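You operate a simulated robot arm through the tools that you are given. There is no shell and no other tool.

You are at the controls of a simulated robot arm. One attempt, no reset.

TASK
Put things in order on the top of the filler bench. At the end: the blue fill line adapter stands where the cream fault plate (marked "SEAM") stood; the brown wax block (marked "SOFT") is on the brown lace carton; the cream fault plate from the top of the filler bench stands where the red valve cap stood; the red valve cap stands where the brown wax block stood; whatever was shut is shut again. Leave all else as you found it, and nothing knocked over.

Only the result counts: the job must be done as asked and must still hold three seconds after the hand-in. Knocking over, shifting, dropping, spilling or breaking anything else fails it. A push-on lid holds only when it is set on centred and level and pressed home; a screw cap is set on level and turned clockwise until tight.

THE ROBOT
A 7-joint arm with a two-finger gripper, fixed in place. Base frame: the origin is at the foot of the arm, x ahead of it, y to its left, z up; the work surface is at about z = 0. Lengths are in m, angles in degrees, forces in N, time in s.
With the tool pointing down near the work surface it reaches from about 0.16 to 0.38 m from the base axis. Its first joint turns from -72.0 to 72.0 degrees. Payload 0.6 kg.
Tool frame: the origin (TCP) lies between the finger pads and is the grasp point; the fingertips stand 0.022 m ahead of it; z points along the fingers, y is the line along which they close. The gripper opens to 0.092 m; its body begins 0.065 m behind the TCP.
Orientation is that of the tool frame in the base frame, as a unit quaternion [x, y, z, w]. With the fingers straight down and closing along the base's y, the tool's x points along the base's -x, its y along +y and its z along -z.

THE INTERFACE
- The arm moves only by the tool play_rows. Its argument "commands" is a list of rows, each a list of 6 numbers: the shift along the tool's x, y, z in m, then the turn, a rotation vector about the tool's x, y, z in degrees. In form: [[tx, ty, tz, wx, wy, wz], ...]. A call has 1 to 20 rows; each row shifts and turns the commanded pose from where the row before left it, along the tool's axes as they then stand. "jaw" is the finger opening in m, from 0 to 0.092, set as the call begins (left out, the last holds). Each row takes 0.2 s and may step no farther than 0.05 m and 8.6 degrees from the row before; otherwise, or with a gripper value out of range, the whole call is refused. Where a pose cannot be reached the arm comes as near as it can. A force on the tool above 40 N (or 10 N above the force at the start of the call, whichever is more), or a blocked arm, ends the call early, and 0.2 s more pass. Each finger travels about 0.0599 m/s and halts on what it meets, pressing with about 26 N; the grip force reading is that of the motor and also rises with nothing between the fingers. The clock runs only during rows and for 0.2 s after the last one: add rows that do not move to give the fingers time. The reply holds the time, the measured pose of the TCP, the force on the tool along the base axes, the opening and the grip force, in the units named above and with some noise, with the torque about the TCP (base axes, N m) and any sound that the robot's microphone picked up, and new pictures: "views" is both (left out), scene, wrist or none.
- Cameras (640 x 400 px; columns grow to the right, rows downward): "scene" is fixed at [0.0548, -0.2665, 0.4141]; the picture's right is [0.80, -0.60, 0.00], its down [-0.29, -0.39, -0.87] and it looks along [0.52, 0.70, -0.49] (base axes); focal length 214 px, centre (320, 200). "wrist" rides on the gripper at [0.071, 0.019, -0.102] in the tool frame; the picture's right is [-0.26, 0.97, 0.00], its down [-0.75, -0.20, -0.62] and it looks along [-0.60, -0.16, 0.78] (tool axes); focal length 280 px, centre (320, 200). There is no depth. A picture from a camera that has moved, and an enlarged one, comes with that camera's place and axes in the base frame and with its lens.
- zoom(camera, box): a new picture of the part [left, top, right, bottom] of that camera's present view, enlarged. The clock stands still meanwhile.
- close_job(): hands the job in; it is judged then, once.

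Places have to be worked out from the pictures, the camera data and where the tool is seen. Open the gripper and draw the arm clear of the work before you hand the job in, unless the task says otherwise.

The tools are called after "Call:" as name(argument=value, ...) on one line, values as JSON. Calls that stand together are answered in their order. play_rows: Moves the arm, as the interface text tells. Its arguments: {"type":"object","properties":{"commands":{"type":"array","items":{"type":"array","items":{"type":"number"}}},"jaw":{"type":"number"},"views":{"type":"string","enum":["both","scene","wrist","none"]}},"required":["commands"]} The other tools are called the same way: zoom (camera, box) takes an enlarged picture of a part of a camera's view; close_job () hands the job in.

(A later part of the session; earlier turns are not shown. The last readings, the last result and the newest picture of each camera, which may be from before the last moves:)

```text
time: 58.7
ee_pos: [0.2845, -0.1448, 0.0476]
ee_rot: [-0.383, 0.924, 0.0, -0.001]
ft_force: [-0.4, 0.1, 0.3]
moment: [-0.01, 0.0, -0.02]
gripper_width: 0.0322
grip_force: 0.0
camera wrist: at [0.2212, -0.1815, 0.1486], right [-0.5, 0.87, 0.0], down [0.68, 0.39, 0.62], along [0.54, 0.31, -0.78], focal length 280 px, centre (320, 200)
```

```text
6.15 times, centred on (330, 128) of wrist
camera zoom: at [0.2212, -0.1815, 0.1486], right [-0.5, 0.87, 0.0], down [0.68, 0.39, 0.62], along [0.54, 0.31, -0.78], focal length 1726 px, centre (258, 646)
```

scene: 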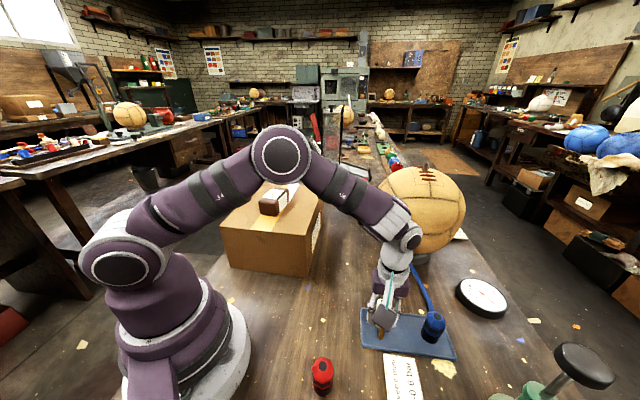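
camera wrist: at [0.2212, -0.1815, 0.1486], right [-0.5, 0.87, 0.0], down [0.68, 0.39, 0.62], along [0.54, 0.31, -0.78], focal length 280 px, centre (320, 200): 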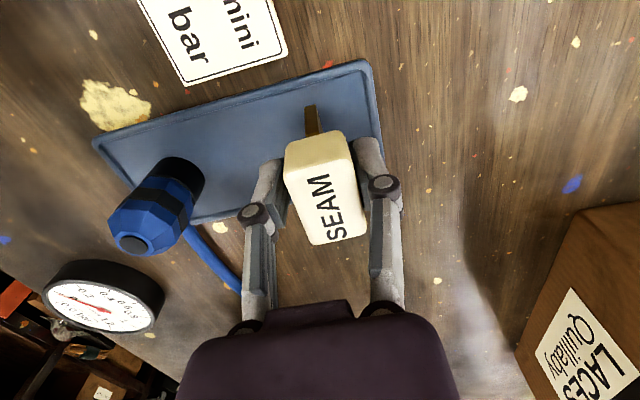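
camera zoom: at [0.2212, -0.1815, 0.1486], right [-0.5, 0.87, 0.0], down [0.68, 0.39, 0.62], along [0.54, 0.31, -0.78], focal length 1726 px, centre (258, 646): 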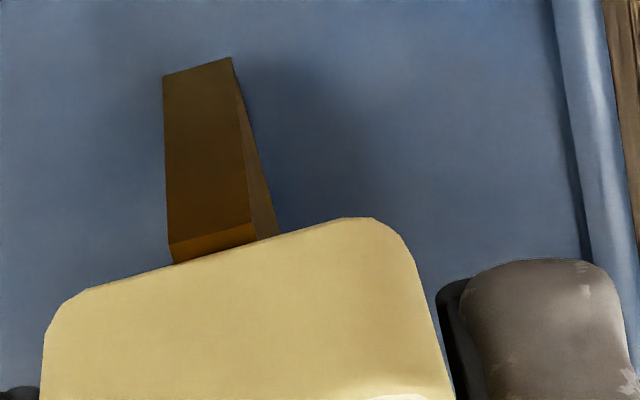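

The stem leans about 4° toward the right pad, so opening further now would topple it. I close again to stand it upright between the pads, then will release in much smaller steps.

Call:
play_rows(commands=[[0, 0, 0, 0, 0, 0], [0, 0, 0, 0, 0, 0], [0, 0, 0, 0, 0, 0]], jaw=0.018, views="wrist")

Call:
zoom(camera="wrist", box=[240, 90, 400, 270])

Call:
zoom(camera="wrist", box=[285, 95, 375, 160])

```text
time: 59.5
ee_pos: [0.2844, -0.145, 0.0469]
ee_rot: [-0.383, 0.924, 0.001, 0.0]
ft_force: [-0.5, 0.8, 1.7]
moment: [0.03, 0.03, 0.0]
gripper_width: 0.0248
grip_force: 25.8
camera wrist: at [0.2212, -0.1815, 0.1487], right [-0.5, 0.87, 0.0], down [0.68, 0.39, 0.63], along [0.54, 0.31, -0.78], focal length 280 px, centre (320, 200)
```

wrist: 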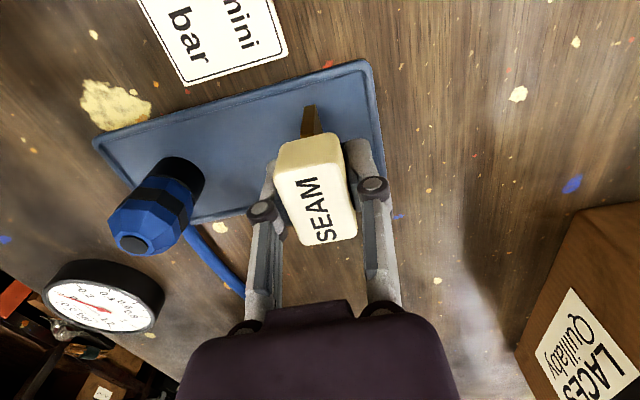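

```text
2.22 times, centred on (320, 180) of wrist
camera zoom: at [0.2212, -0.1815, 0.1487], right [-0.5, 0.87, 0.0], down [0.68, 0.39, 0.63], along [0.54, 0.31, -0.78], focal length 623 px, centre (320, 244)
```

zoom: 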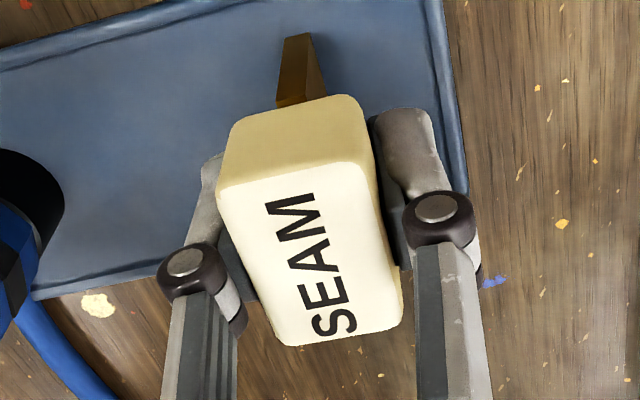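

```text
6.15 times, centred on (330, 128) of wrist
camera zoom: at [0.2212, -0.1815, 0.1487], right [-0.5, 0.87, 0.0], down [0.68, 0.39, 0.63], along [0.54, 0.31, -0.78], focal length 1726 px, centre (258, 646)
```

zoom: 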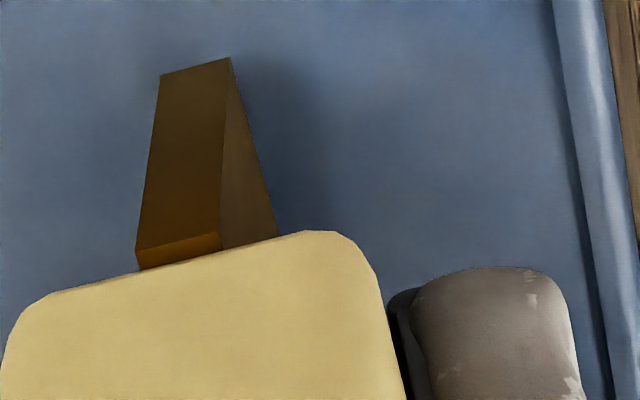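

It is upright again, with the stem edges matching the vertical and the foot in the same place. I open only about 1 mm per side and let it settle.

Call:
play_rows(commands=[[0, 0, 0, 0, 0, 0], [0, 0, 0, 0, 0, 0], [0, 0, 0, 0, 0, 0], [0, 0, 0, 0, 0, 0]], jaw=0.0258, views="wrist")

Call:
zoom(camera="wrist", box=[285, 95, 375, 160])

Call:
zoom(camera="wrist", box=[240, 90, 400, 270])

```text
time: 60.5
ee_pos: [0.2854, -0.146, 0.0471]
ee_rot: [-0.383, 0.924, 0.001, -0.001]
ft_force: [0.6, 0.6, 0.1]
moment: [0.01, 0.01, 0.03]
gripper_width: 0.026
grip_force: 0.0
camera wrist: at [0.2212, -0.1815, 0.1487], right [-0.5, 0.87, 0.0], down [0.68, 0.39, 0.63], along [0.54, 0.31, -0.78], focal length 280 px, centre (320, 200)
```

wrist: 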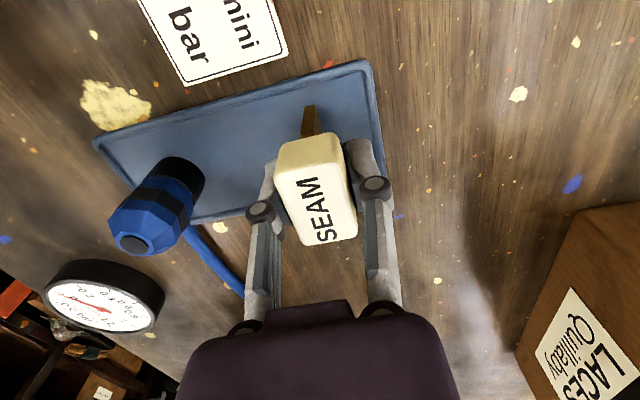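

```text
6.15 times, centred on (330, 128) of wrist
camera zoom: at [0.2212, -0.1815, 0.1487], right [-0.5, 0.87, 0.0], down [0.68, 0.39, 0.63], along [0.54, 0.31, -0.78], focal length 1726 px, centre (258, 646)
```

zoom: 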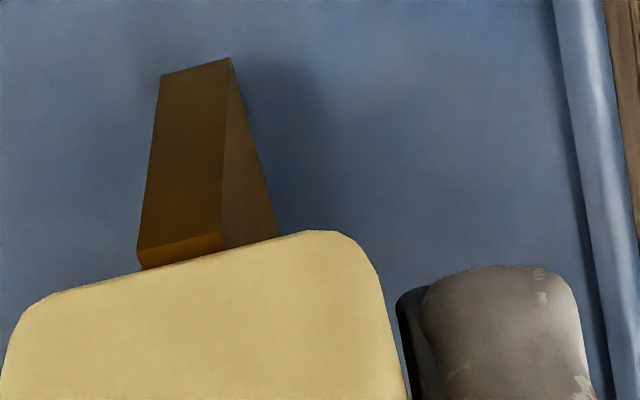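

```text
2.22 times, centred on (320, 180) of wrist
camera zoom: at [0.2212, -0.1815, 0.1487], right [-0.5, 0.87, 0.0], down [0.68, 0.39, 0.63], along [0.54, 0.31, -0.78], focal length 623 px, centre (320, 244)
```

zoom: 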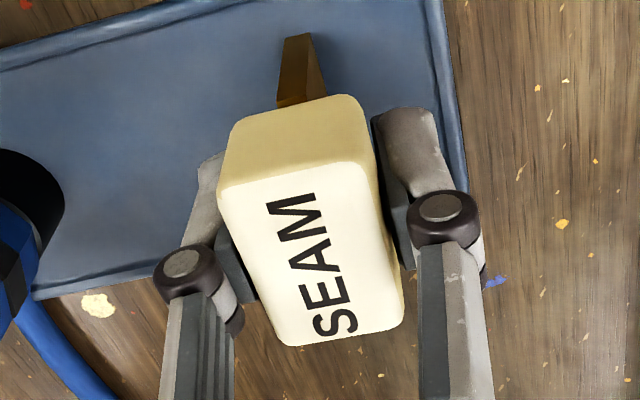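

It stays upright with both pads slightly off it. I continue opening in small steps.

Call:
play_rows(commands=[[0, 0, 0, 0, 0, 0], [0, 0, 0, 0, 0, 0], [0, 0, 0, 0, 0, 0]], jaw=0.028, views="wrist")

Call:
zoom(camera="wrist", box=[240, 90, 400, 270])

```text
time: 61.3
ee_pos: [0.2851, -0.1444, 0.0471]
ee_rot: [-0.383, 0.924, 0.001, 0.001]
ft_force: [0.3, 0.3, -0.5]
moment: [-0.01, 0.02, 0.01]
gripper_width: 0.0278
grip_force: 0.2
camera wrist: at [0.2212, -0.1815, 0.1487], right [-0.5, 0.87, 0.0], down [0.68, 0.39, 0.63], along [0.54, 0.31, -0.78], focal length 280 px, centre (320, 200)
```

wrist: 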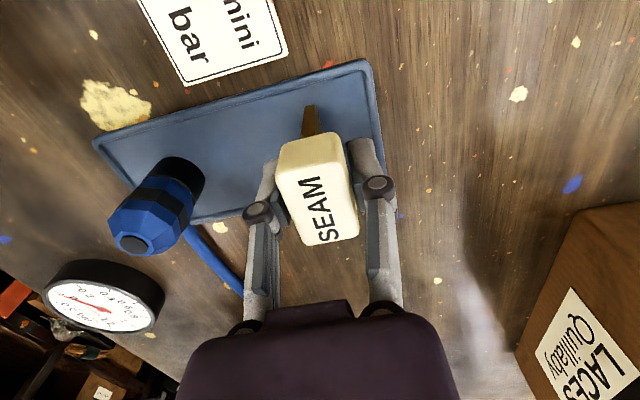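

```text
2.22 times, centred on (320, 180) of wrist
camera zoom: at [0.2212, -0.1815, 0.1487], right [-0.5, 0.87, 0.0], down [0.68, 0.39, 0.63], along [0.54, 0.31, -0.78], focal length 623 px, centre (320, 244)
```

zoom: 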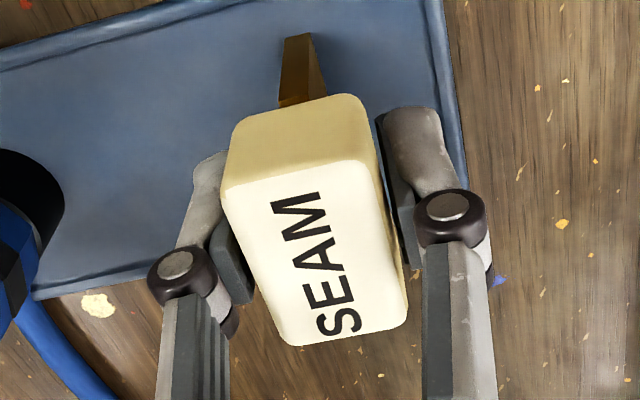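

It moved slightly right again. I wait without moving to see whether it is drifting or at rest.

Call:
play_rows(commands=[[0, 0, 0, 0, 0, 0], [0, 0, 0, 0, 0, 0], [0, 0, 0, 0, 0, 0], [0, 0, 0, 0, 0, 0], [0, 0, 0, 0, 0, 0]], views="wrist")

Call:
zoom(camera="wrist", box=[240, 90, 400, 270])

Call:
zoom(camera="wrist", box=[285, 95, 375, 160])

```text
time: 62.5
ee_pos: [0.2849, -0.1465, 0.0473]
ee_rot: [-0.383, 0.924, 0.001, 0.0]
ft_force: [-0.2, 0.0, 1.0]
moment: [0.0, 0.01, 0.06]
gripper_width: 0.028
grip_force: 0.1
camera wrist: at [0.2212, -0.1815, 0.1487], right [-0.5, 0.87, 0.0], down [0.68, 0.39, 0.63], along [0.54, 0.31, -0.78], focal length 280 px, centre (320, 200)
```

wrist: 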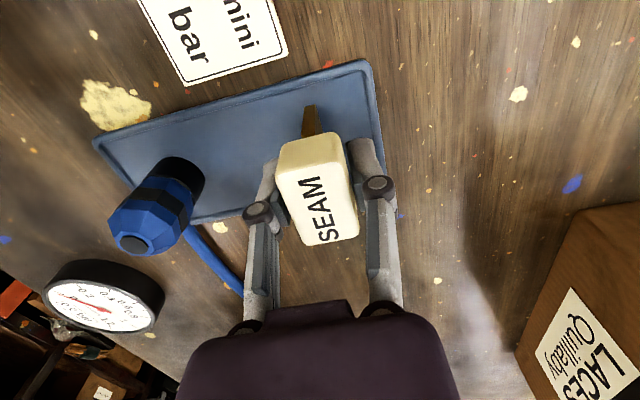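

```text
2.22 times, centred on (320, 180) of wrist
camera zoom: at [0.2212, -0.1815, 0.1487], right [-0.5, 0.87, 0.0], down [0.68, 0.39, 0.63], along [0.54, 0.31, -0.78], focal length 623 px, centre (320, 244)
```

zoom: 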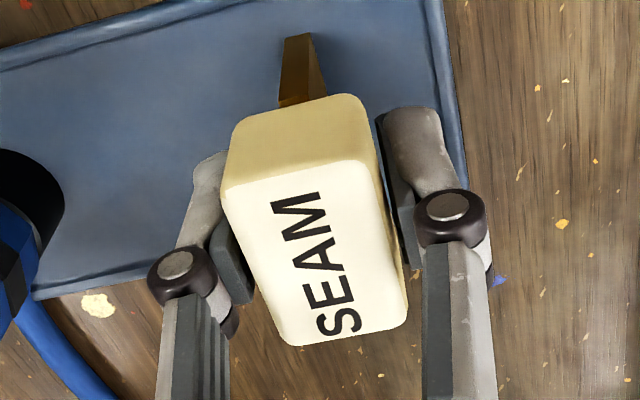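

```text
6.15 times, centred on (330, 128) of wrist
camera zoom: at [0.2212, -0.1815, 0.1487], right [-0.5, 0.87, 0.0], down [0.68, 0.39, 0.63], along [0.54, 0.31, -0.78], focal length 1726 px, centre (258, 646)
```

zoom: 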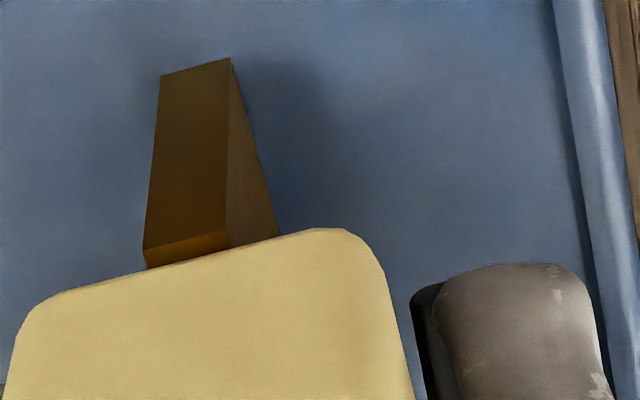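

It is static with a lean of under 1°, and a visible gap to both pads. I open another 2 mm and check again; the pads can still catch it.

Call:
play_rows(commands=[[0, 0, 0, 0, 0, 0], [0, 0, 0, 0, 0, 0], [0, 0, 0, 0, 0, 0], [0, 0, 0, 0, 0, 0]], jaw=0.0295, views="wrist")

Call:
zoom(camera="wrist", box=[240, 90, 400, 270])

Call:
zoom(camera="wrist", box=[285, 95, 375, 160])

```text
time: 63.5
ee_pos: [0.2848, -0.1453, 0.0474]
ee_rot: [-0.383, 0.924, 0.0, 0.0]
ft_force: [-0.5, -0.4, 0.1]
moment: [0.0, -0.01, 0.01]
gripper_width: 0.0295
grip_force: 0.1
camera wrist: at [0.2212, -0.1815, 0.1487], right [-0.5, 0.87, 0.0], down [0.68, 0.39, 0.63], along [0.54, 0.31, -0.78], focal length 280 px, centre (320, 200)
```

wrist: 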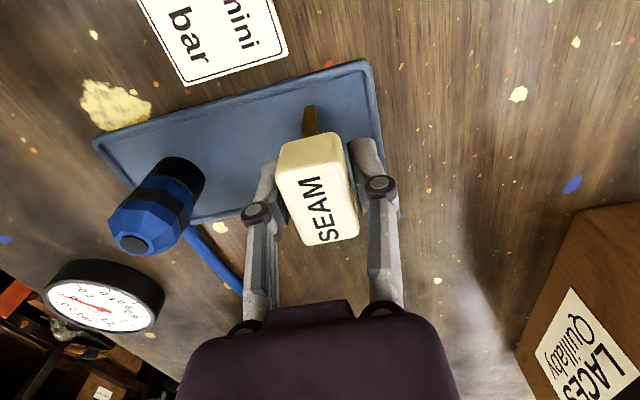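

```text
2.22 times, centred on (320, 180) of wrist
camera zoom: at [0.2212, -0.1815, 0.1487], right [-0.5, 0.87, 0.0], down [0.68, 0.39, 0.63], along [0.54, 0.31, -0.78], focal length 623 px, centre (320, 244)
```

zoom: 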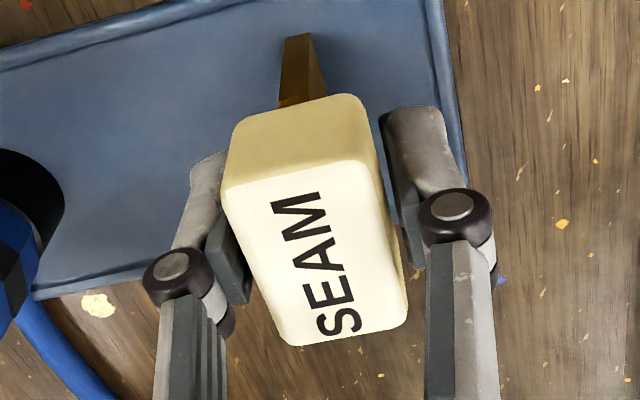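

```text
6.15 times, centred on (330, 128) of wrist
camera zoom: at [0.2212, -0.1815, 0.1487], right [-0.5, 0.87, 0.0], down [0.68, 0.39, 0.63], along [0.54, 0.31, -0.78], focal length 1726 px, centre (258, 646)
```

zoom: 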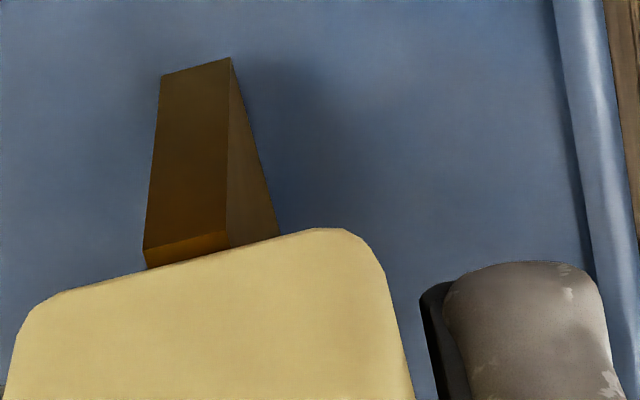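

The piece did not move at all this time; it stands free with gaps on both sides. I open wider in stages.

Call:
play_rows(commands=[[0, 0, 0, 0, 0, 0], [0, 0, 0, 0, 0, 0]], jaw=0.036, views="wrist")

Call:
zoom(camera="wrist", box=[240, 90, 400, 270])

```text
time: 64.1
ee_pos: [0.2838, -0.1462, 0.0464]
ee_rot: [-0.383, 0.924, 0.001, 0.0]
ft_force: [0.1, -0.1, -0.8]
moment: [0.0, 0.0, 0.0]
gripper_width: 0.0359
grip_force: 0.1
camera wrist: at [0.2212, -0.1815, 0.1487], right [-0.5, 0.87, 0.0], down [0.68, 0.39, 0.63], along [0.54, 0.31, -0.78], focal length 280 px, centre (320, 200)
```

wrist: 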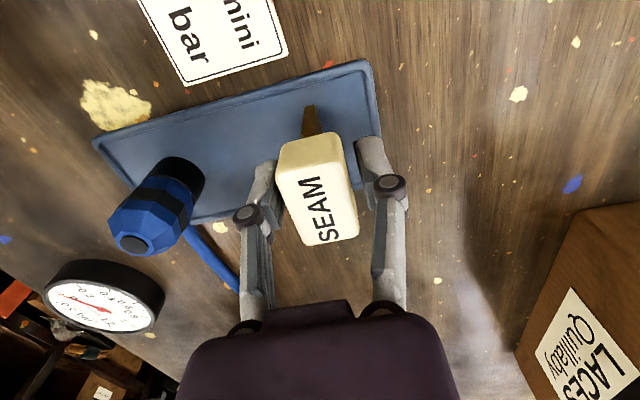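

```text
2.22 times, centred on (320, 180) of wrist
camera zoom: at [0.2212, -0.1815, 0.1487], right [-0.5, 0.87, 0.0], down [0.68, 0.39, 0.63], along [0.54, 0.31, -0.78], focal length 623 px, centre (320, 244)
```

zoom: 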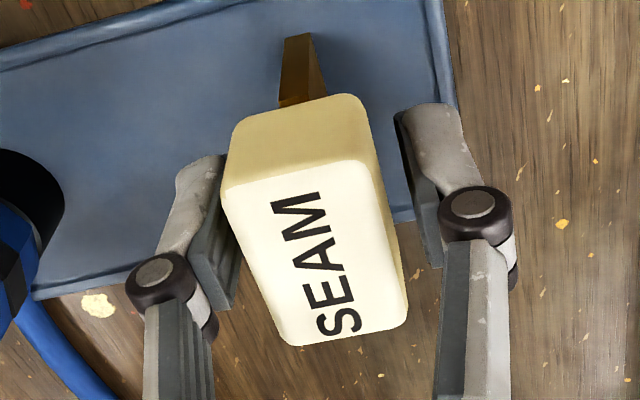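

It stands still while the fingers move away. I open fully clear and lift straight up.

Call:
play_rows(commands=[[0, 0, 0, 0, 0, 0], [0, 0, 0, 0, 0, 0], [0, 0, -0.004, 0, 0, 0], [0, 0, -0.008, 0, 0, 0], [0, 0, -0.015, 0, 0, 0], [0, 0, -0.02, 0, 0, 0], [0, 0, -0.025, 0, 0, 0], [0, 0, -0.025, 0, 0, 0], [0, 0, -0.025, 0, 0, 0], [0, 0, -0.02, 0, 0, 0], [0, 0, 0, 0, 0, 0]], jaw=0.058)

Call:
zoom(camera="scene", box=[340, 270, 468, 370])

```text
time: 66.5
ee_pos: [0.2853, -0.1456, 0.1903]
ee_rot: [-0.382, 0.924, 0.001, 0.0]
ft_force: [0.0, -0.8, 0.2]
moment: [0.0, 0.04, 0.01]
gripper_width: 0.0581
grip_force: 0.0
camera wrist: at [0.2211, -0.1818, 0.2913], right [-0.5, 0.87, 0.0], down [0.68, 0.39, 0.63], along [0.54, 0.31, -0.78], focal length 280 px, centre (320, 200)
```

scene: 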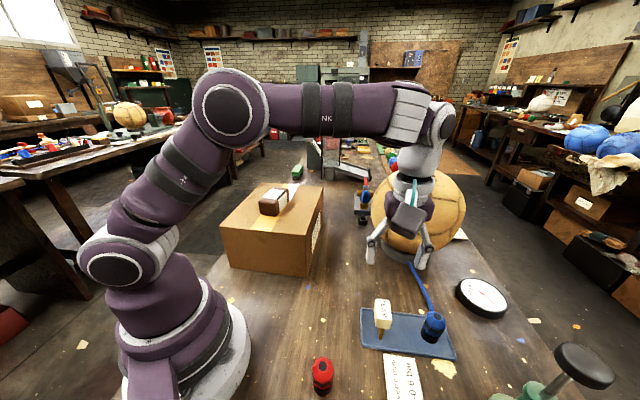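
wrist: 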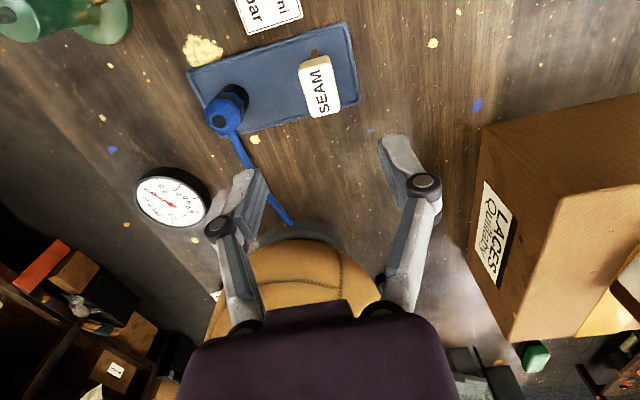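

```text
4.00 times, centred on (404, 320) of scene
camera zoom: at [0.0548, -0.2665, 0.4141], right [0.8, -0.6, 0.0], down [-0.29, -0.39, -0.87], along [0.52, 0.7, -0.49], focal length 858 px, centre (-16, -280)
```

zoom: 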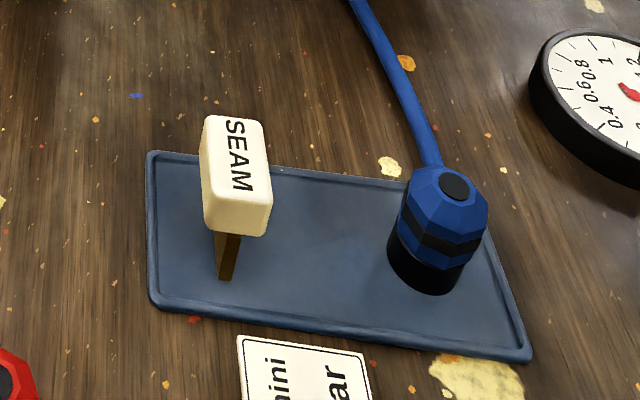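

SEAM stands well on the tray. Now the blue adapter: it sits at about 0.406 m radius with its hose leaving toward about 46°. I zoom to find the hose height and the flats.

Call:
zoom(camera="wrist", box=[190, 70, 270, 150])

Call:
zoom(camera="wrist", box=[190, 100, 340, 250])

Call:
zoom(camera="scene", box=[380, 240, 460, 350])

```text
5.00 times, centred on (230, 110) of wrist
camera zoom: at [0.2211, -0.1818, 0.2913], right [-0.5, 0.87, 0.0], down [0.68, 0.39, 0.63], along [0.54, 0.31, -0.78], focal length 1402 px, centre (770, 650)
```

zoom: 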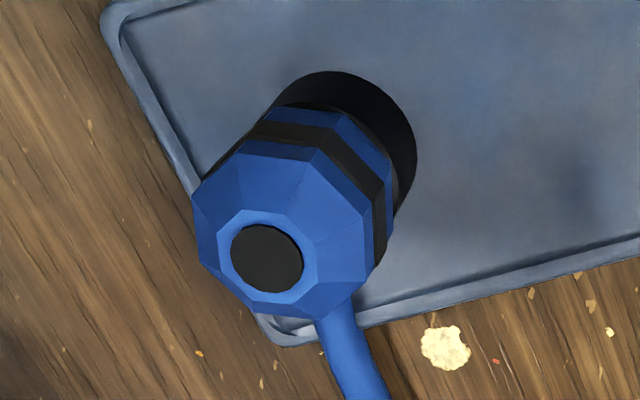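

```text
2.67 times, centred on (265, 175) of wrist
camera zoom: at [0.2211, -0.1818, 0.2913], right [-0.5, 0.87, 0.0], down [0.68, 0.39, 0.63], along [0.54, 0.31, -0.78], focal length 748 px, centre (467, 267)
```

zoom: 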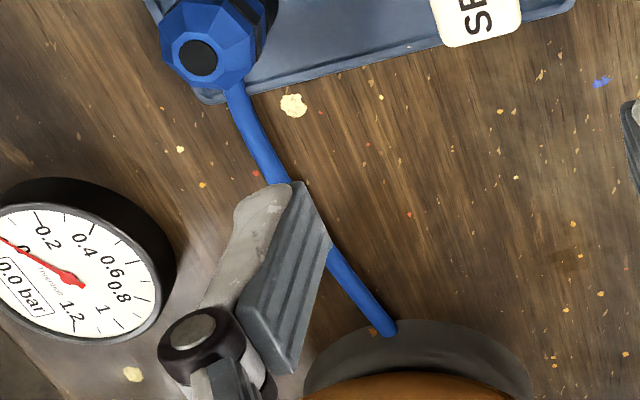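

```text
3.64 times, centred on (420, 295) of scene
camera zoom: at [0.0548, -0.2665, 0.4141], right [0.8, -0.6, 0.0], down [-0.29, -0.39, -0.87], along [0.52, 0.7, -0.49], focal length 780 px, centre (-44, -146)
```

zoom: 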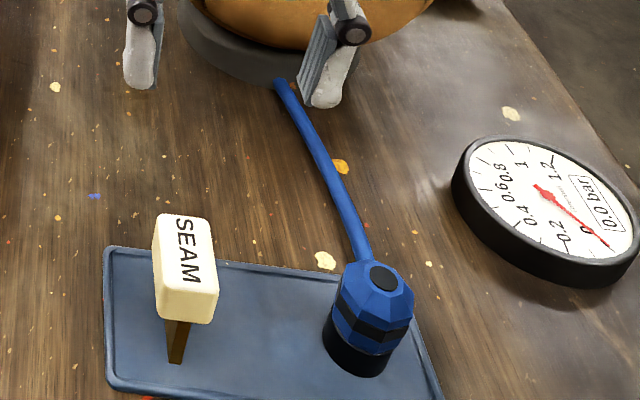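

The hose runs at roughly z≈0.025 toward 46°, and the blue head's flats face about 115°. So I use a jaw line of about 115°, which stays clear of the hose. I turn and move above the blue part at safe height to test the reach.

Call:
play_rows(commands=[[0, 0, 0, 0, 0, 6.67], [0, 0, 0, 0, 0, 6.67], [0, 0, 0, 0, 0, 6.66], [-0.0077, -0.021, 0, 0, 0, 0], [-0.0077, -0.021, 0, 0, 0, 0], [-0.0077, -0.021, 0, 0, 0, 0], [-0.0078, -0.021, 0, 0, 0, 0], [0, 0, 0, 0, 0, 0]])

```text
time: 68.3
ee_pos: [0.3158, -0.181, 0.1855]
ee_rot: [-0.216, 0.976, 0.001, -0.001]
ft_force: [-0.5, 0.1, 0.6]
moment: [0.0, -0.03, 0.0]
gripper_width: 0.0581
grip_force: 0.0
out of reach, approached as far as the arm can: row 6, 7
camera wrist: at [0.2445, -0.1922, 0.2863], right [-0.17, 0.99, 0.0], down [0.77, 0.13, 0.62], along [0.62, 0.11, -0.78], focal length 280 px, centre (320, 200)
```

scene: 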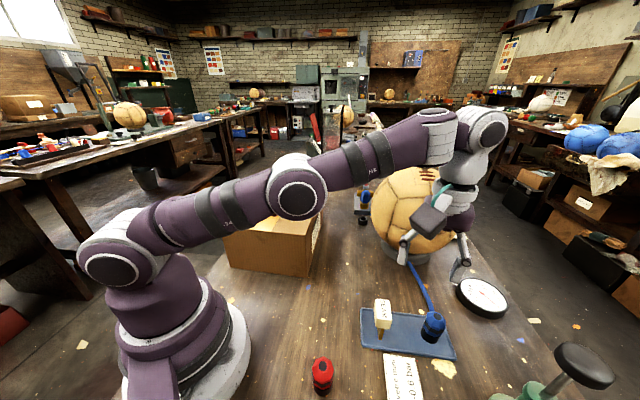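
wrist: 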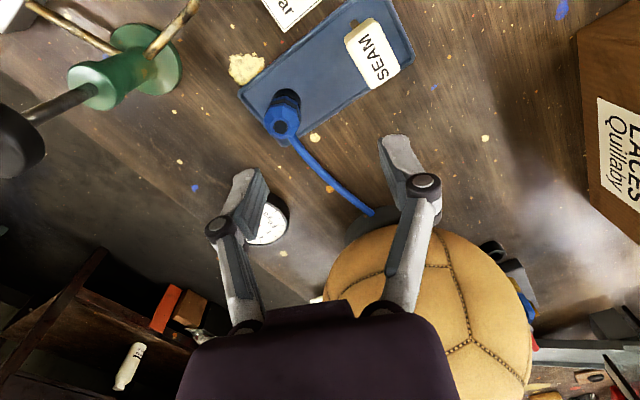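

Vertical reach ends at r≈0.364 here, so I need an outward tilt. I back off a little and tilt the tool by 20° about the jaw axis so the fingers point outward, then check the pose.

Call:
play_rows(commands=[[0.0155, 0.0327, 0, 0, 0, 0], [0, 0, 0, 0, -6.67, 0], [0, 0, 0, 0, -6.67, 0], [0, 0, 0, 0, -6.66, 0], [0, 0, 0, 0, 0, 0]])

```text
time: 69.5
ee_pos: [0.2889, -0.1563, 0.1857]
ee_rot: [-0.213, 0.961, 0.038, 0.17]
ft_force: [0.3, -0.2, 0.6]
moment: [0.0, -0.03, 0.0]
gripper_width: 0.0579
grip_force: 0.1
camera wrist: at [0.1892, -0.1814, 0.2558], right [-0.18, 0.98, 0.09], down [0.53, 0.02, 0.85], along [0.83, 0.2, -0.53], focal length 280 px, centre (320, 200)
```

scene: 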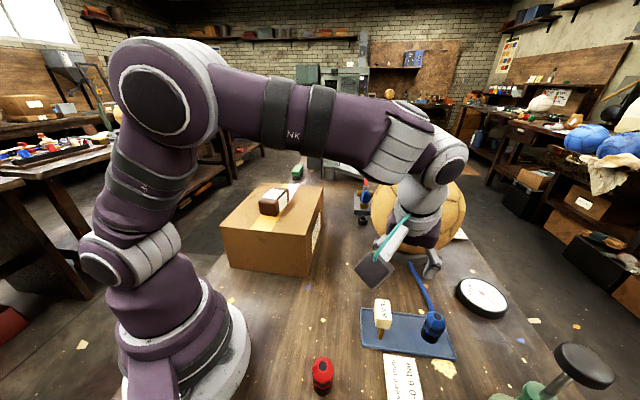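
wrist: 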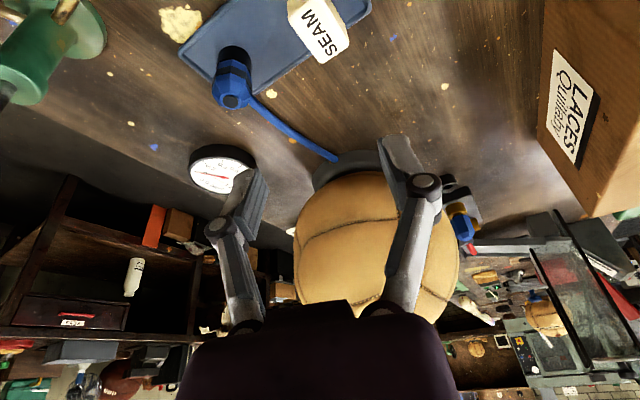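

The tilt is in, and the commanded pose follows the reached one. I now move toward a point above the blue part, at (0.3485,-0.208,0.12), with this tilt.

Call:
play_rows(commands=[[-0.0015, -0.0144, 0.0146, 0, 0, 0], [-0.0015, -0.0144, 0.0146, 0, 0, 0], [-0.0015, -0.0144, 0.0146, 0, 0, 0], [-0.0015, -0.0144, 0.0146, 0, 0, 0], [-0.0015, -0.0145, 0.0145, 0, 0, 0], [0, 0, 0, 0, 0, 0]])

```text
time: 70.9
ee_pos: [0.3493, -0.2072, 0.1183]
ee_rot: [-0.213, 0.962, 0.038, 0.17]
ft_force: [0.4, -0.9, 0.5]
moment: [-0.01, -0.01, -0.01]
gripper_width: 0.0581
grip_force: 0.1
camera wrist: at [0.2489, -0.2329, 0.1894], right [-0.18, 0.98, 0.09], down [0.54, 0.02, 0.84], along [0.82, 0.21, -0.53], focal length 280 px, centre (320, 200)
```

scene: 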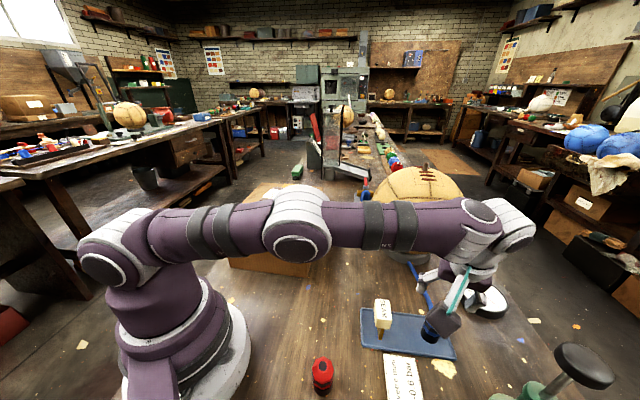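
wrist: 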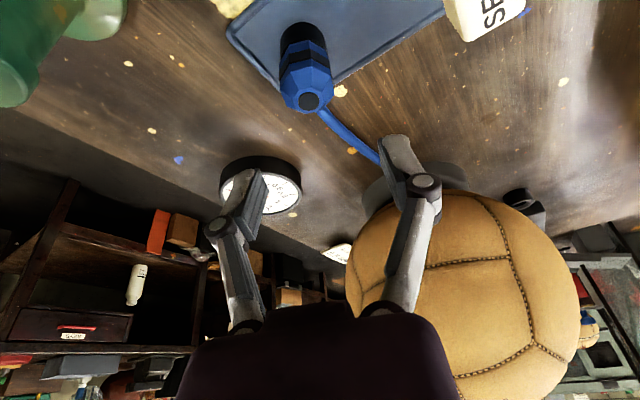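

Reached exactly, so the tilt solves the reach. The blue centre reads (0.3487,-0.2088), a 1 mm sideways correction. I descend vertically to about z=0.06 and check finger clearance to hose and part.

Call:
play_rows(commands=[[0.00686, -0.0012, 0.01876, 0, 0, 0], [0.00686, 0, 0.01876, 0, 0, 0], [0.00617, 0, 0.01688, 0, 0, 0], [0, 0, 0, 0, 0, 0]])

Call:
zoom(camera="scene", box=[370, 240, 500, 370])

Call:
zoom(camera="wrist", box=[190, 40, 450, 240])

```text
time: 71.9
ee_pos: [0.3501, -0.2087, 0.0609]
ee_rot: [-0.214, 0.961, 0.039, 0.169]
ft_force: [0.6, -0.5, -0.3]
moment: [0.01, -0.01, -0.03]
gripper_width: 0.058
grip_force: 0.1
camera wrist: at [0.2492, -0.234, 0.132], right [-0.18, 0.98, 0.09], down [0.53, 0.02, 0.84], along [0.82, 0.2, -0.53], focal length 280 px, centre (320, 200)
```

scene: 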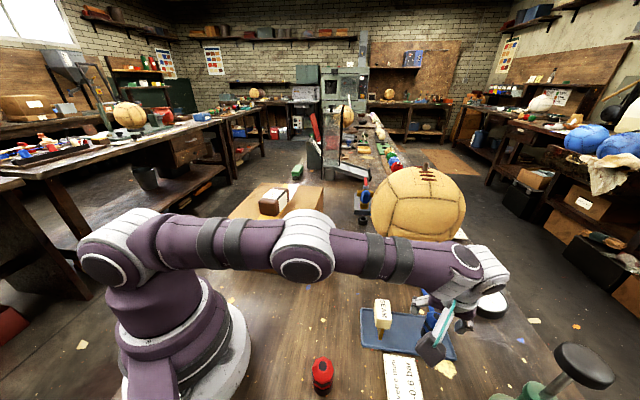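
wrist: 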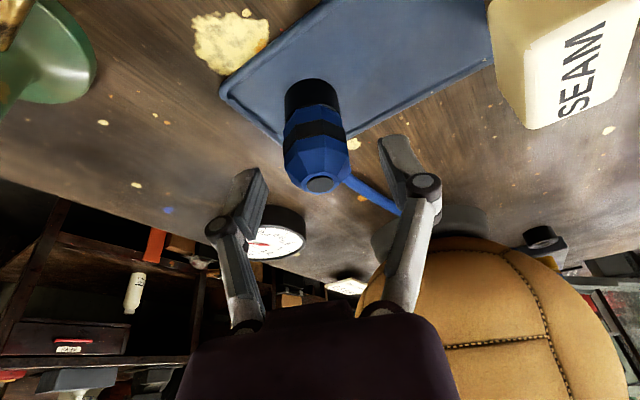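

```text
3.08 times, centred on (435, 305) of scene
camera zoom: at [0.0548, -0.2665, 0.4141], right [0.8, -0.6, 0.0], down [-0.29, -0.39, -0.87], along [0.52, 0.7, -0.49], focal length 660 px, centre (-34, -123)
```

zoom: 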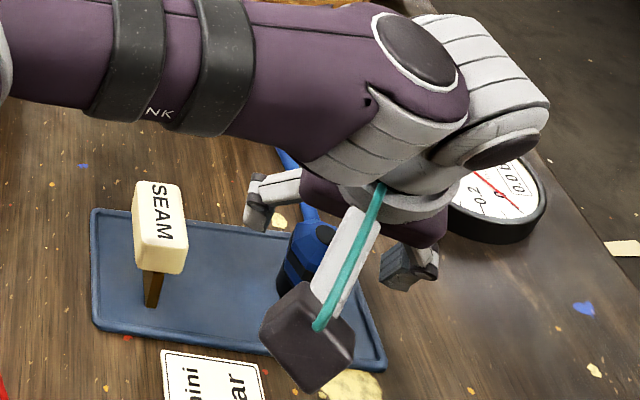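

```text
2.00 times, centred on (320, 140) of wrist
camera zoom: at [0.2492, -0.234, 0.132], right [-0.18, 0.98, 0.09], down [0.53, 0.02, 0.84], along [0.82, 0.2, -0.53], focal length 561 px, centre (320, 320)
```

zoom: 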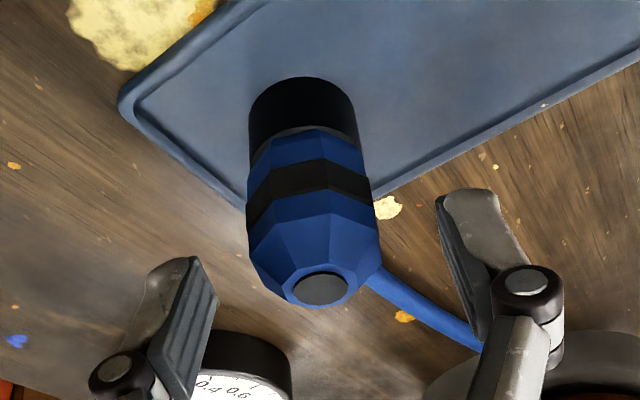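

The TCP projects right onto the blue part's top centre, and the hose leaves on the far right, clear of where the pads will close. I descend the last 25 mm.

Call:
play_rows(commands=[[0.00412, 0, 0.01125, 0, 0, 0], [0.00274, 0, 0.0075, 0, 0, 0], [0.0017, 0, 0.0047, 0, 0, 0], [0, 0, 0, 0, 0, 0]])

Call:
zoom(camera="wrist", box=[190, 80, 450, 280])

Call:
zoom(camera="scene", box=[370, 250, 500, 370])

```text
time: 72.9
ee_pos: [0.3498, -0.2095, 0.0368]
ee_rot: [-0.213, 0.962, 0.038, 0.169]
ft_force: [-0.1, -0.4, 0.1]
moment: [0.0, -0.03, 0.0]
gripper_width: 0.0577
grip_force: 0.0
camera wrist: at [0.2491, -0.2339, 0.1066], right [-0.18, 0.98, 0.09], down [0.53, 0.02, 0.84], along [0.82, 0.2, -0.53], focal length 280 px, centre (320, 200)
```

scene: 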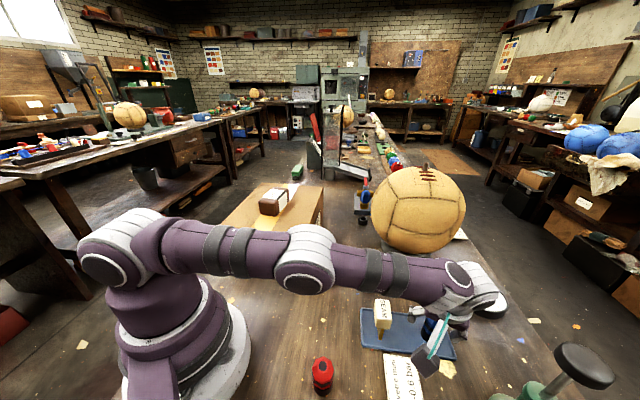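
wrist: 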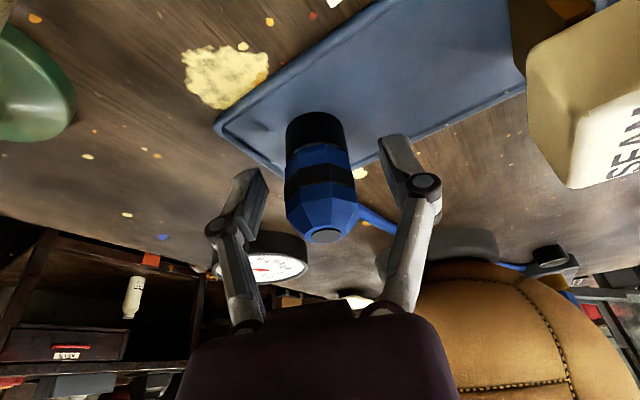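

```text
2.00 times, centred on (320, 180) of wrist
camera zoom: at [0.2491, -0.2339, 0.1066], right [-0.18, 0.98, 0.09], down [0.53, 0.02, 0.84], along [0.82, 0.2, -0.53], focal length 561 px, centre (320, 240)
```

zoom: 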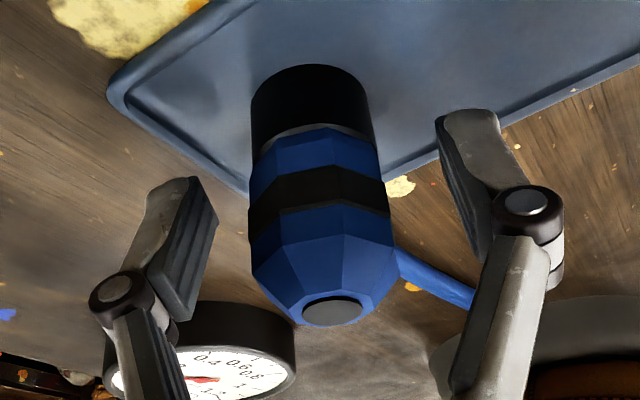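

```text
3.33 times, centred on (435, 310) of scene
camera zoom: at [0.0548, -0.2665, 0.4141], right [0.8, -0.6, 0.0], down [-0.29, -0.39, -0.87], along [0.52, 0.7, -0.49], focal length 715 px, centre (-63, -167)
```

zoom: 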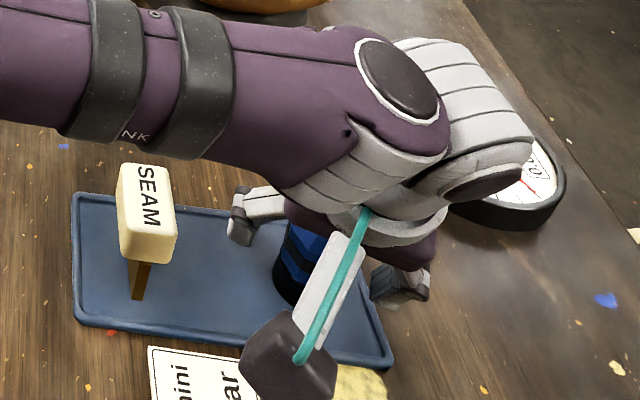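

The pads flank the head at band height and the hose is outside the closing path. I close on the blue part.

Call:
play_rows(commands=[[0, 0, 0, 0, 0, 0], [0, 0, 0, 0, 0, 0], [0, 0, 0, 0, 0, 0], [0, 0, 0, 0, 0, 0]], jaw=0.02, views="wrist")

Call:
zoom(camera="wrist", box=[190, 80, 450, 280])

```text
time: 73.9
ee_pos: [0.3499, -0.2084, 0.0363]
ee_rot: [-0.214, 0.961, 0.039, 0.169]
ft_force: [-0.7, 0.0, 2.8]
moment: [0.02, 0.04, 0.0]
gripper_width: 0.0283
grip_force: 26.1
camera wrist: at [0.2491, -0.234, 0.1067], right [-0.18, 0.98, 0.09], down [0.53, 0.02, 0.84], along [0.82, 0.2, -0.53], focal length 280 px, centre (320, 200)
```

wrist: 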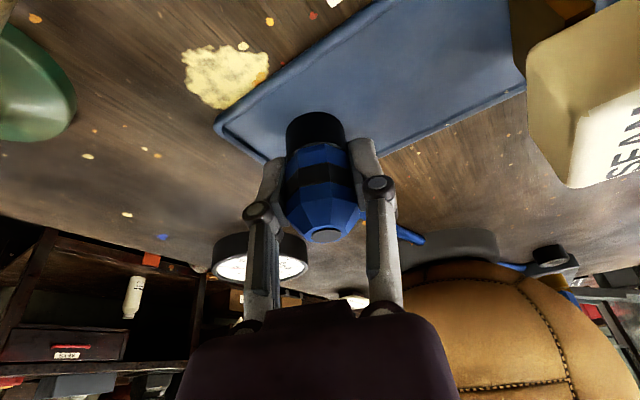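

```text
2.00 times, centred on (320, 180) of wrist
camera zoom: at [0.2491, -0.234, 0.1067], right [-0.18, 0.98, 0.09], down [0.53, 0.02, 0.84], along [0.82, 0.2, -0.53], focal length 561 px, centre (320, 240)
```

zoom: 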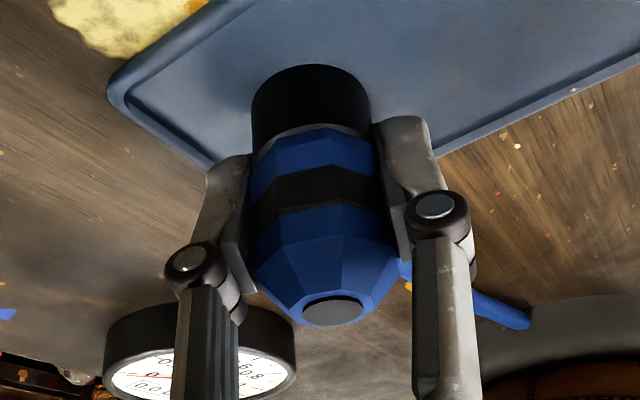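

Gripped at 28 mm. I lift slowly, first 15 mm, to see how the hose responds.

Call:
play_rows(commands=[[-0.00103, 0, -0.00281, 0, 0, 0], [-0.00172, 0, -0.00469, 0, 0, 0], [-0.0024, 0, -0.00656, 0, 0, 0], [0, 0, 0, 0, 0, 0]])

Call:
zoom(camera="scene", box=[370, 230, 500, 370])

Call:
zoom(camera="wrist", box=[190, 80, 450, 280])

```text
time: 74.9
ee_pos: [0.349, -0.2097, 0.0516]
ee_rot: [-0.213, 0.962, 0.038, 0.169]
ft_force: [0.1, -0.1, -1.5]
moment: [0.03, 0.03, 0.0]
gripper_width: 0.0279
grip_force: 25.6
camera wrist: at [0.2489, -0.2342, 0.1221], right [-0.18, 0.98, 0.09], down [0.53, 0.02, 0.84], along [0.82, 0.2, -0.53], focal length 280 px, centre (320, 200)
```

scene: 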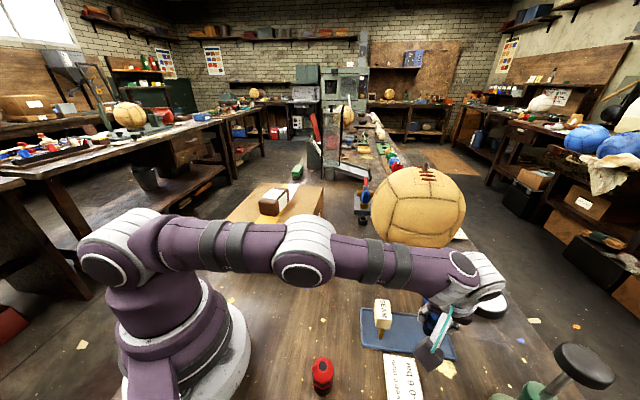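
wrist: 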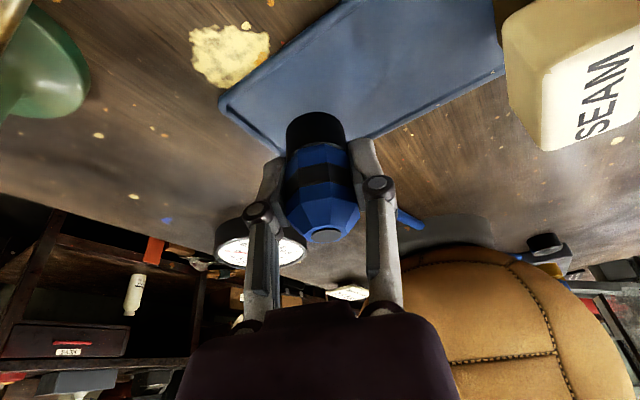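

```text
2.86 times, centred on (435, 300) of scene
camera zoom: at [0.0548, -0.2665, 0.4141], right [0.8, -0.6, 0.0], down [-0.29, -0.39, -0.87], along [0.52, 0.7, -0.49], focal length 613 px, centre (-9, -86)
```

zoom: 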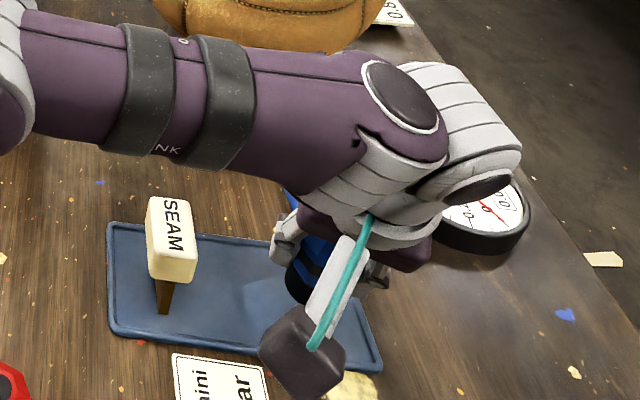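

```text
2.00 times, centred on (320, 180) of wrist
camera zoom: at [0.2489, -0.2342, 0.1221], right [-0.18, 0.98, 0.09], down [0.53, 0.02, 0.84], along [0.82, 0.2, -0.53], focal length 561 px, centre (320, 240)
```

zoom: 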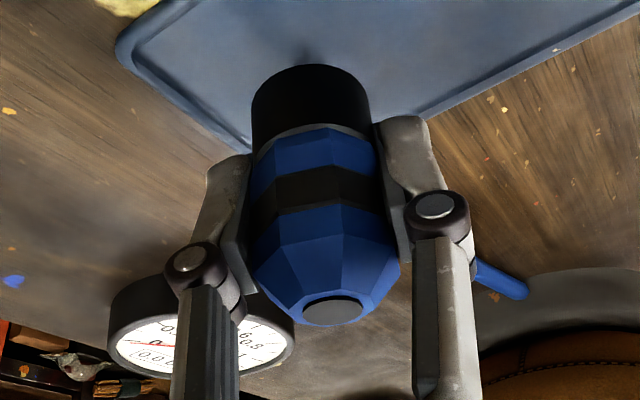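

The tray stays put and no pull is felt. I lift further to z≈0.11 and look at the hose again.

Call:
play_rows(commands=[[-0.00515, 0, -0.01407, 0, 0, 0], [-0.00515, 0, -0.01407, 0, 0, 0], [-0.00515, 0, -0.01407, 0, 0, 0], [-0.00515, 0, -0.01407, 0, 0, 0], [0, 0, 0, 0, 0, 0]])

Call:
zoom(camera="scene", box=[370, 210, 500, 370])

Call:
zoom(camera="wrist", box=[190, 80, 450, 280])

```text
time: 76.1
ee_pos: [0.3503, -0.2088, 0.1112]
ee_rot: [-0.213, 0.962, 0.037, 0.17]
ft_force: [0.4, 0.9, -0.8]
moment: [-0.03, 0.0, 0.01]
gripper_width: 0.0282
grip_force: 26.0
camera wrist: at [0.2492, -0.2341, 0.1826], right [-0.18, 0.98, 0.09], down [0.53, 0.02, 0.84], along [0.82, 0.2, -0.53], focal length 280 px, centre (320, 200)
```

scene: 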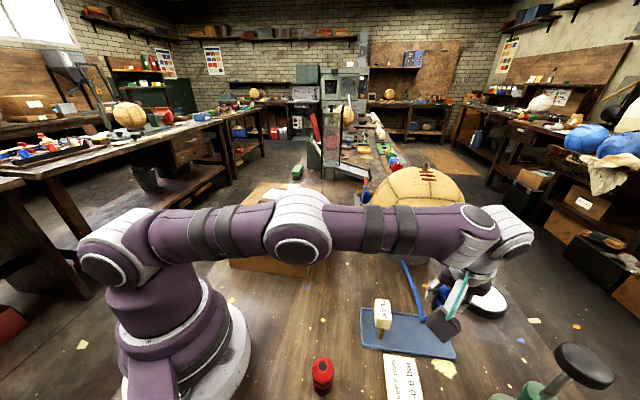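
wrist: 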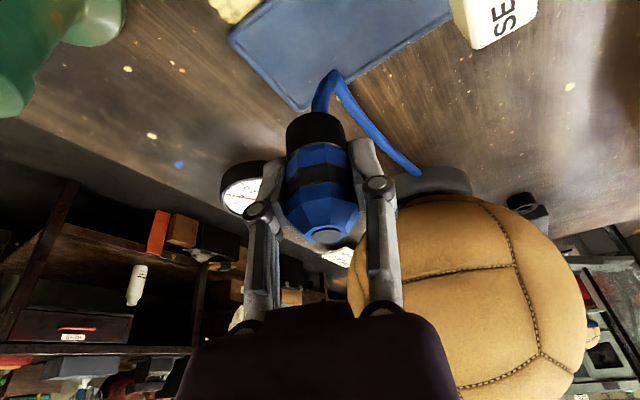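

```text
2.50 times, centred on (435, 290) of scene
camera zoom: at [0.0548, -0.2665, 0.4141], right [0.8, -0.6, 0.0], down [-0.29, -0.39, -0.87], along [0.52, 0.7, -0.49], focal length 536 px, centre (32, -25)
```

zoom: 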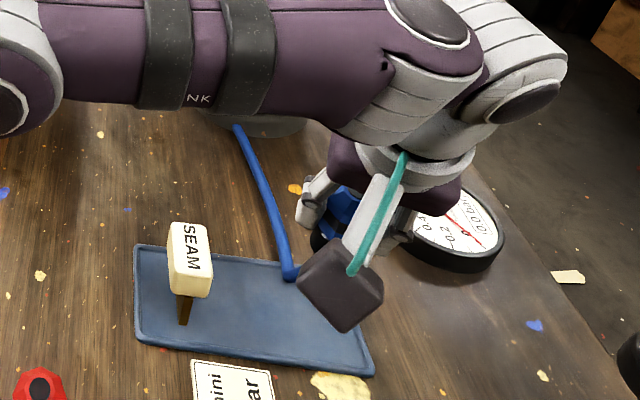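

```text
2.00 times, centred on (320, 180) of wrist
camera zoom: at [0.2492, -0.2341, 0.1826], right [-0.18, 0.98, 0.09], down [0.53, 0.02, 0.84], along [0.82, 0.2, -0.53], focal length 561 px, centre (320, 240)
```

zoom: 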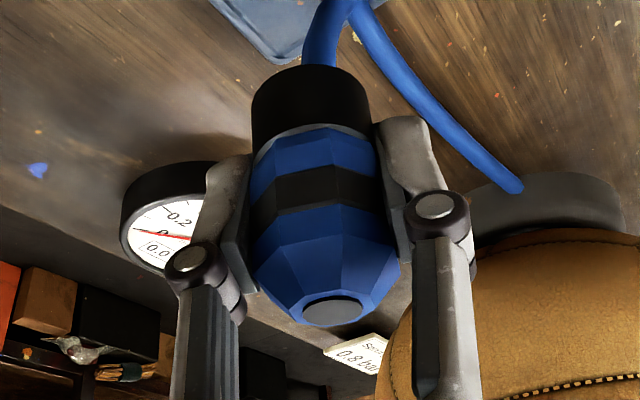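

The hose is a real flexible line attached to the adapter, hanging slack and kinked. I keep the part moderately high and carry it in an arc between the SEAM piece and the ball, starting with the first leg.

Call:
play_rows(commands=[[-0.0096, 0.0146, 0.0012, 0, 0, 0], [-0.0096, 0.0146, 0.0012, 0, 0, 0], [-0.0096, 0.0146, 0.0012, 0, 0, 0], [-0.0096, 0.0146, 0.0012, 0, 0, 0], [0, 0, 0, 0, 0, 0]])

Call:
zoom(camera="scene", box=[340, 210, 500, 370])

```text
time: 77.3
ee_pos: [0.3583, -0.1403, 0.1197]
ee_rot: [-0.213, 0.961, 0.038, 0.17]
ft_force: [-0.2, 0.3, 0.5]
moment: [-0.02, -0.01, -0.02]
gripper_width: 0.028
grip_force: 26.3
camera wrist: at [0.2586, -0.1654, 0.1912], right [-0.18, 0.98, 0.09], down [0.53, 0.02, 0.84], along [0.82, 0.2, -0.53], focal length 280 px, centre (320, 200)
```

scene: 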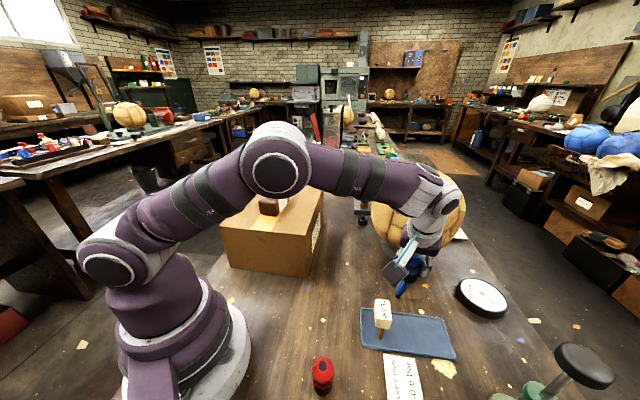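
wrist: 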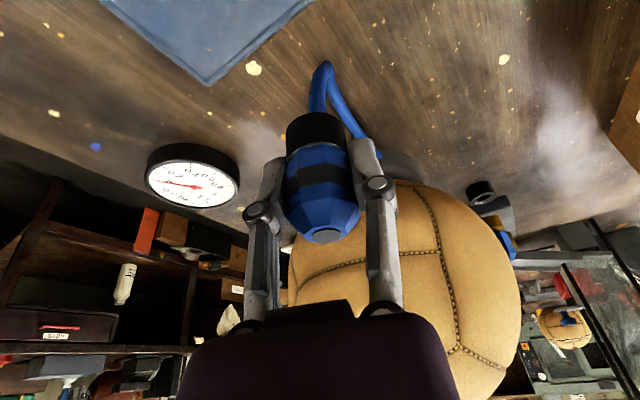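

```text
2.50 times, centred on (420, 290) of scene
camera zoom: at [0.0548, -0.2665, 0.4141], right [0.8, -0.6, 0.0], down [-0.29, -0.39, -0.87], along [0.52, 0.7, -0.49], focal length 536 px, centre (70, -25)
```

zoom: 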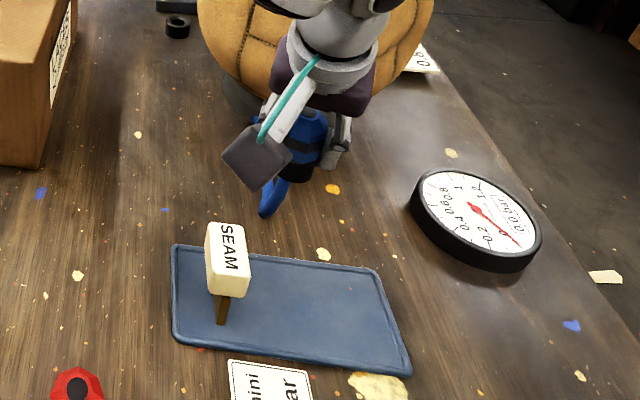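

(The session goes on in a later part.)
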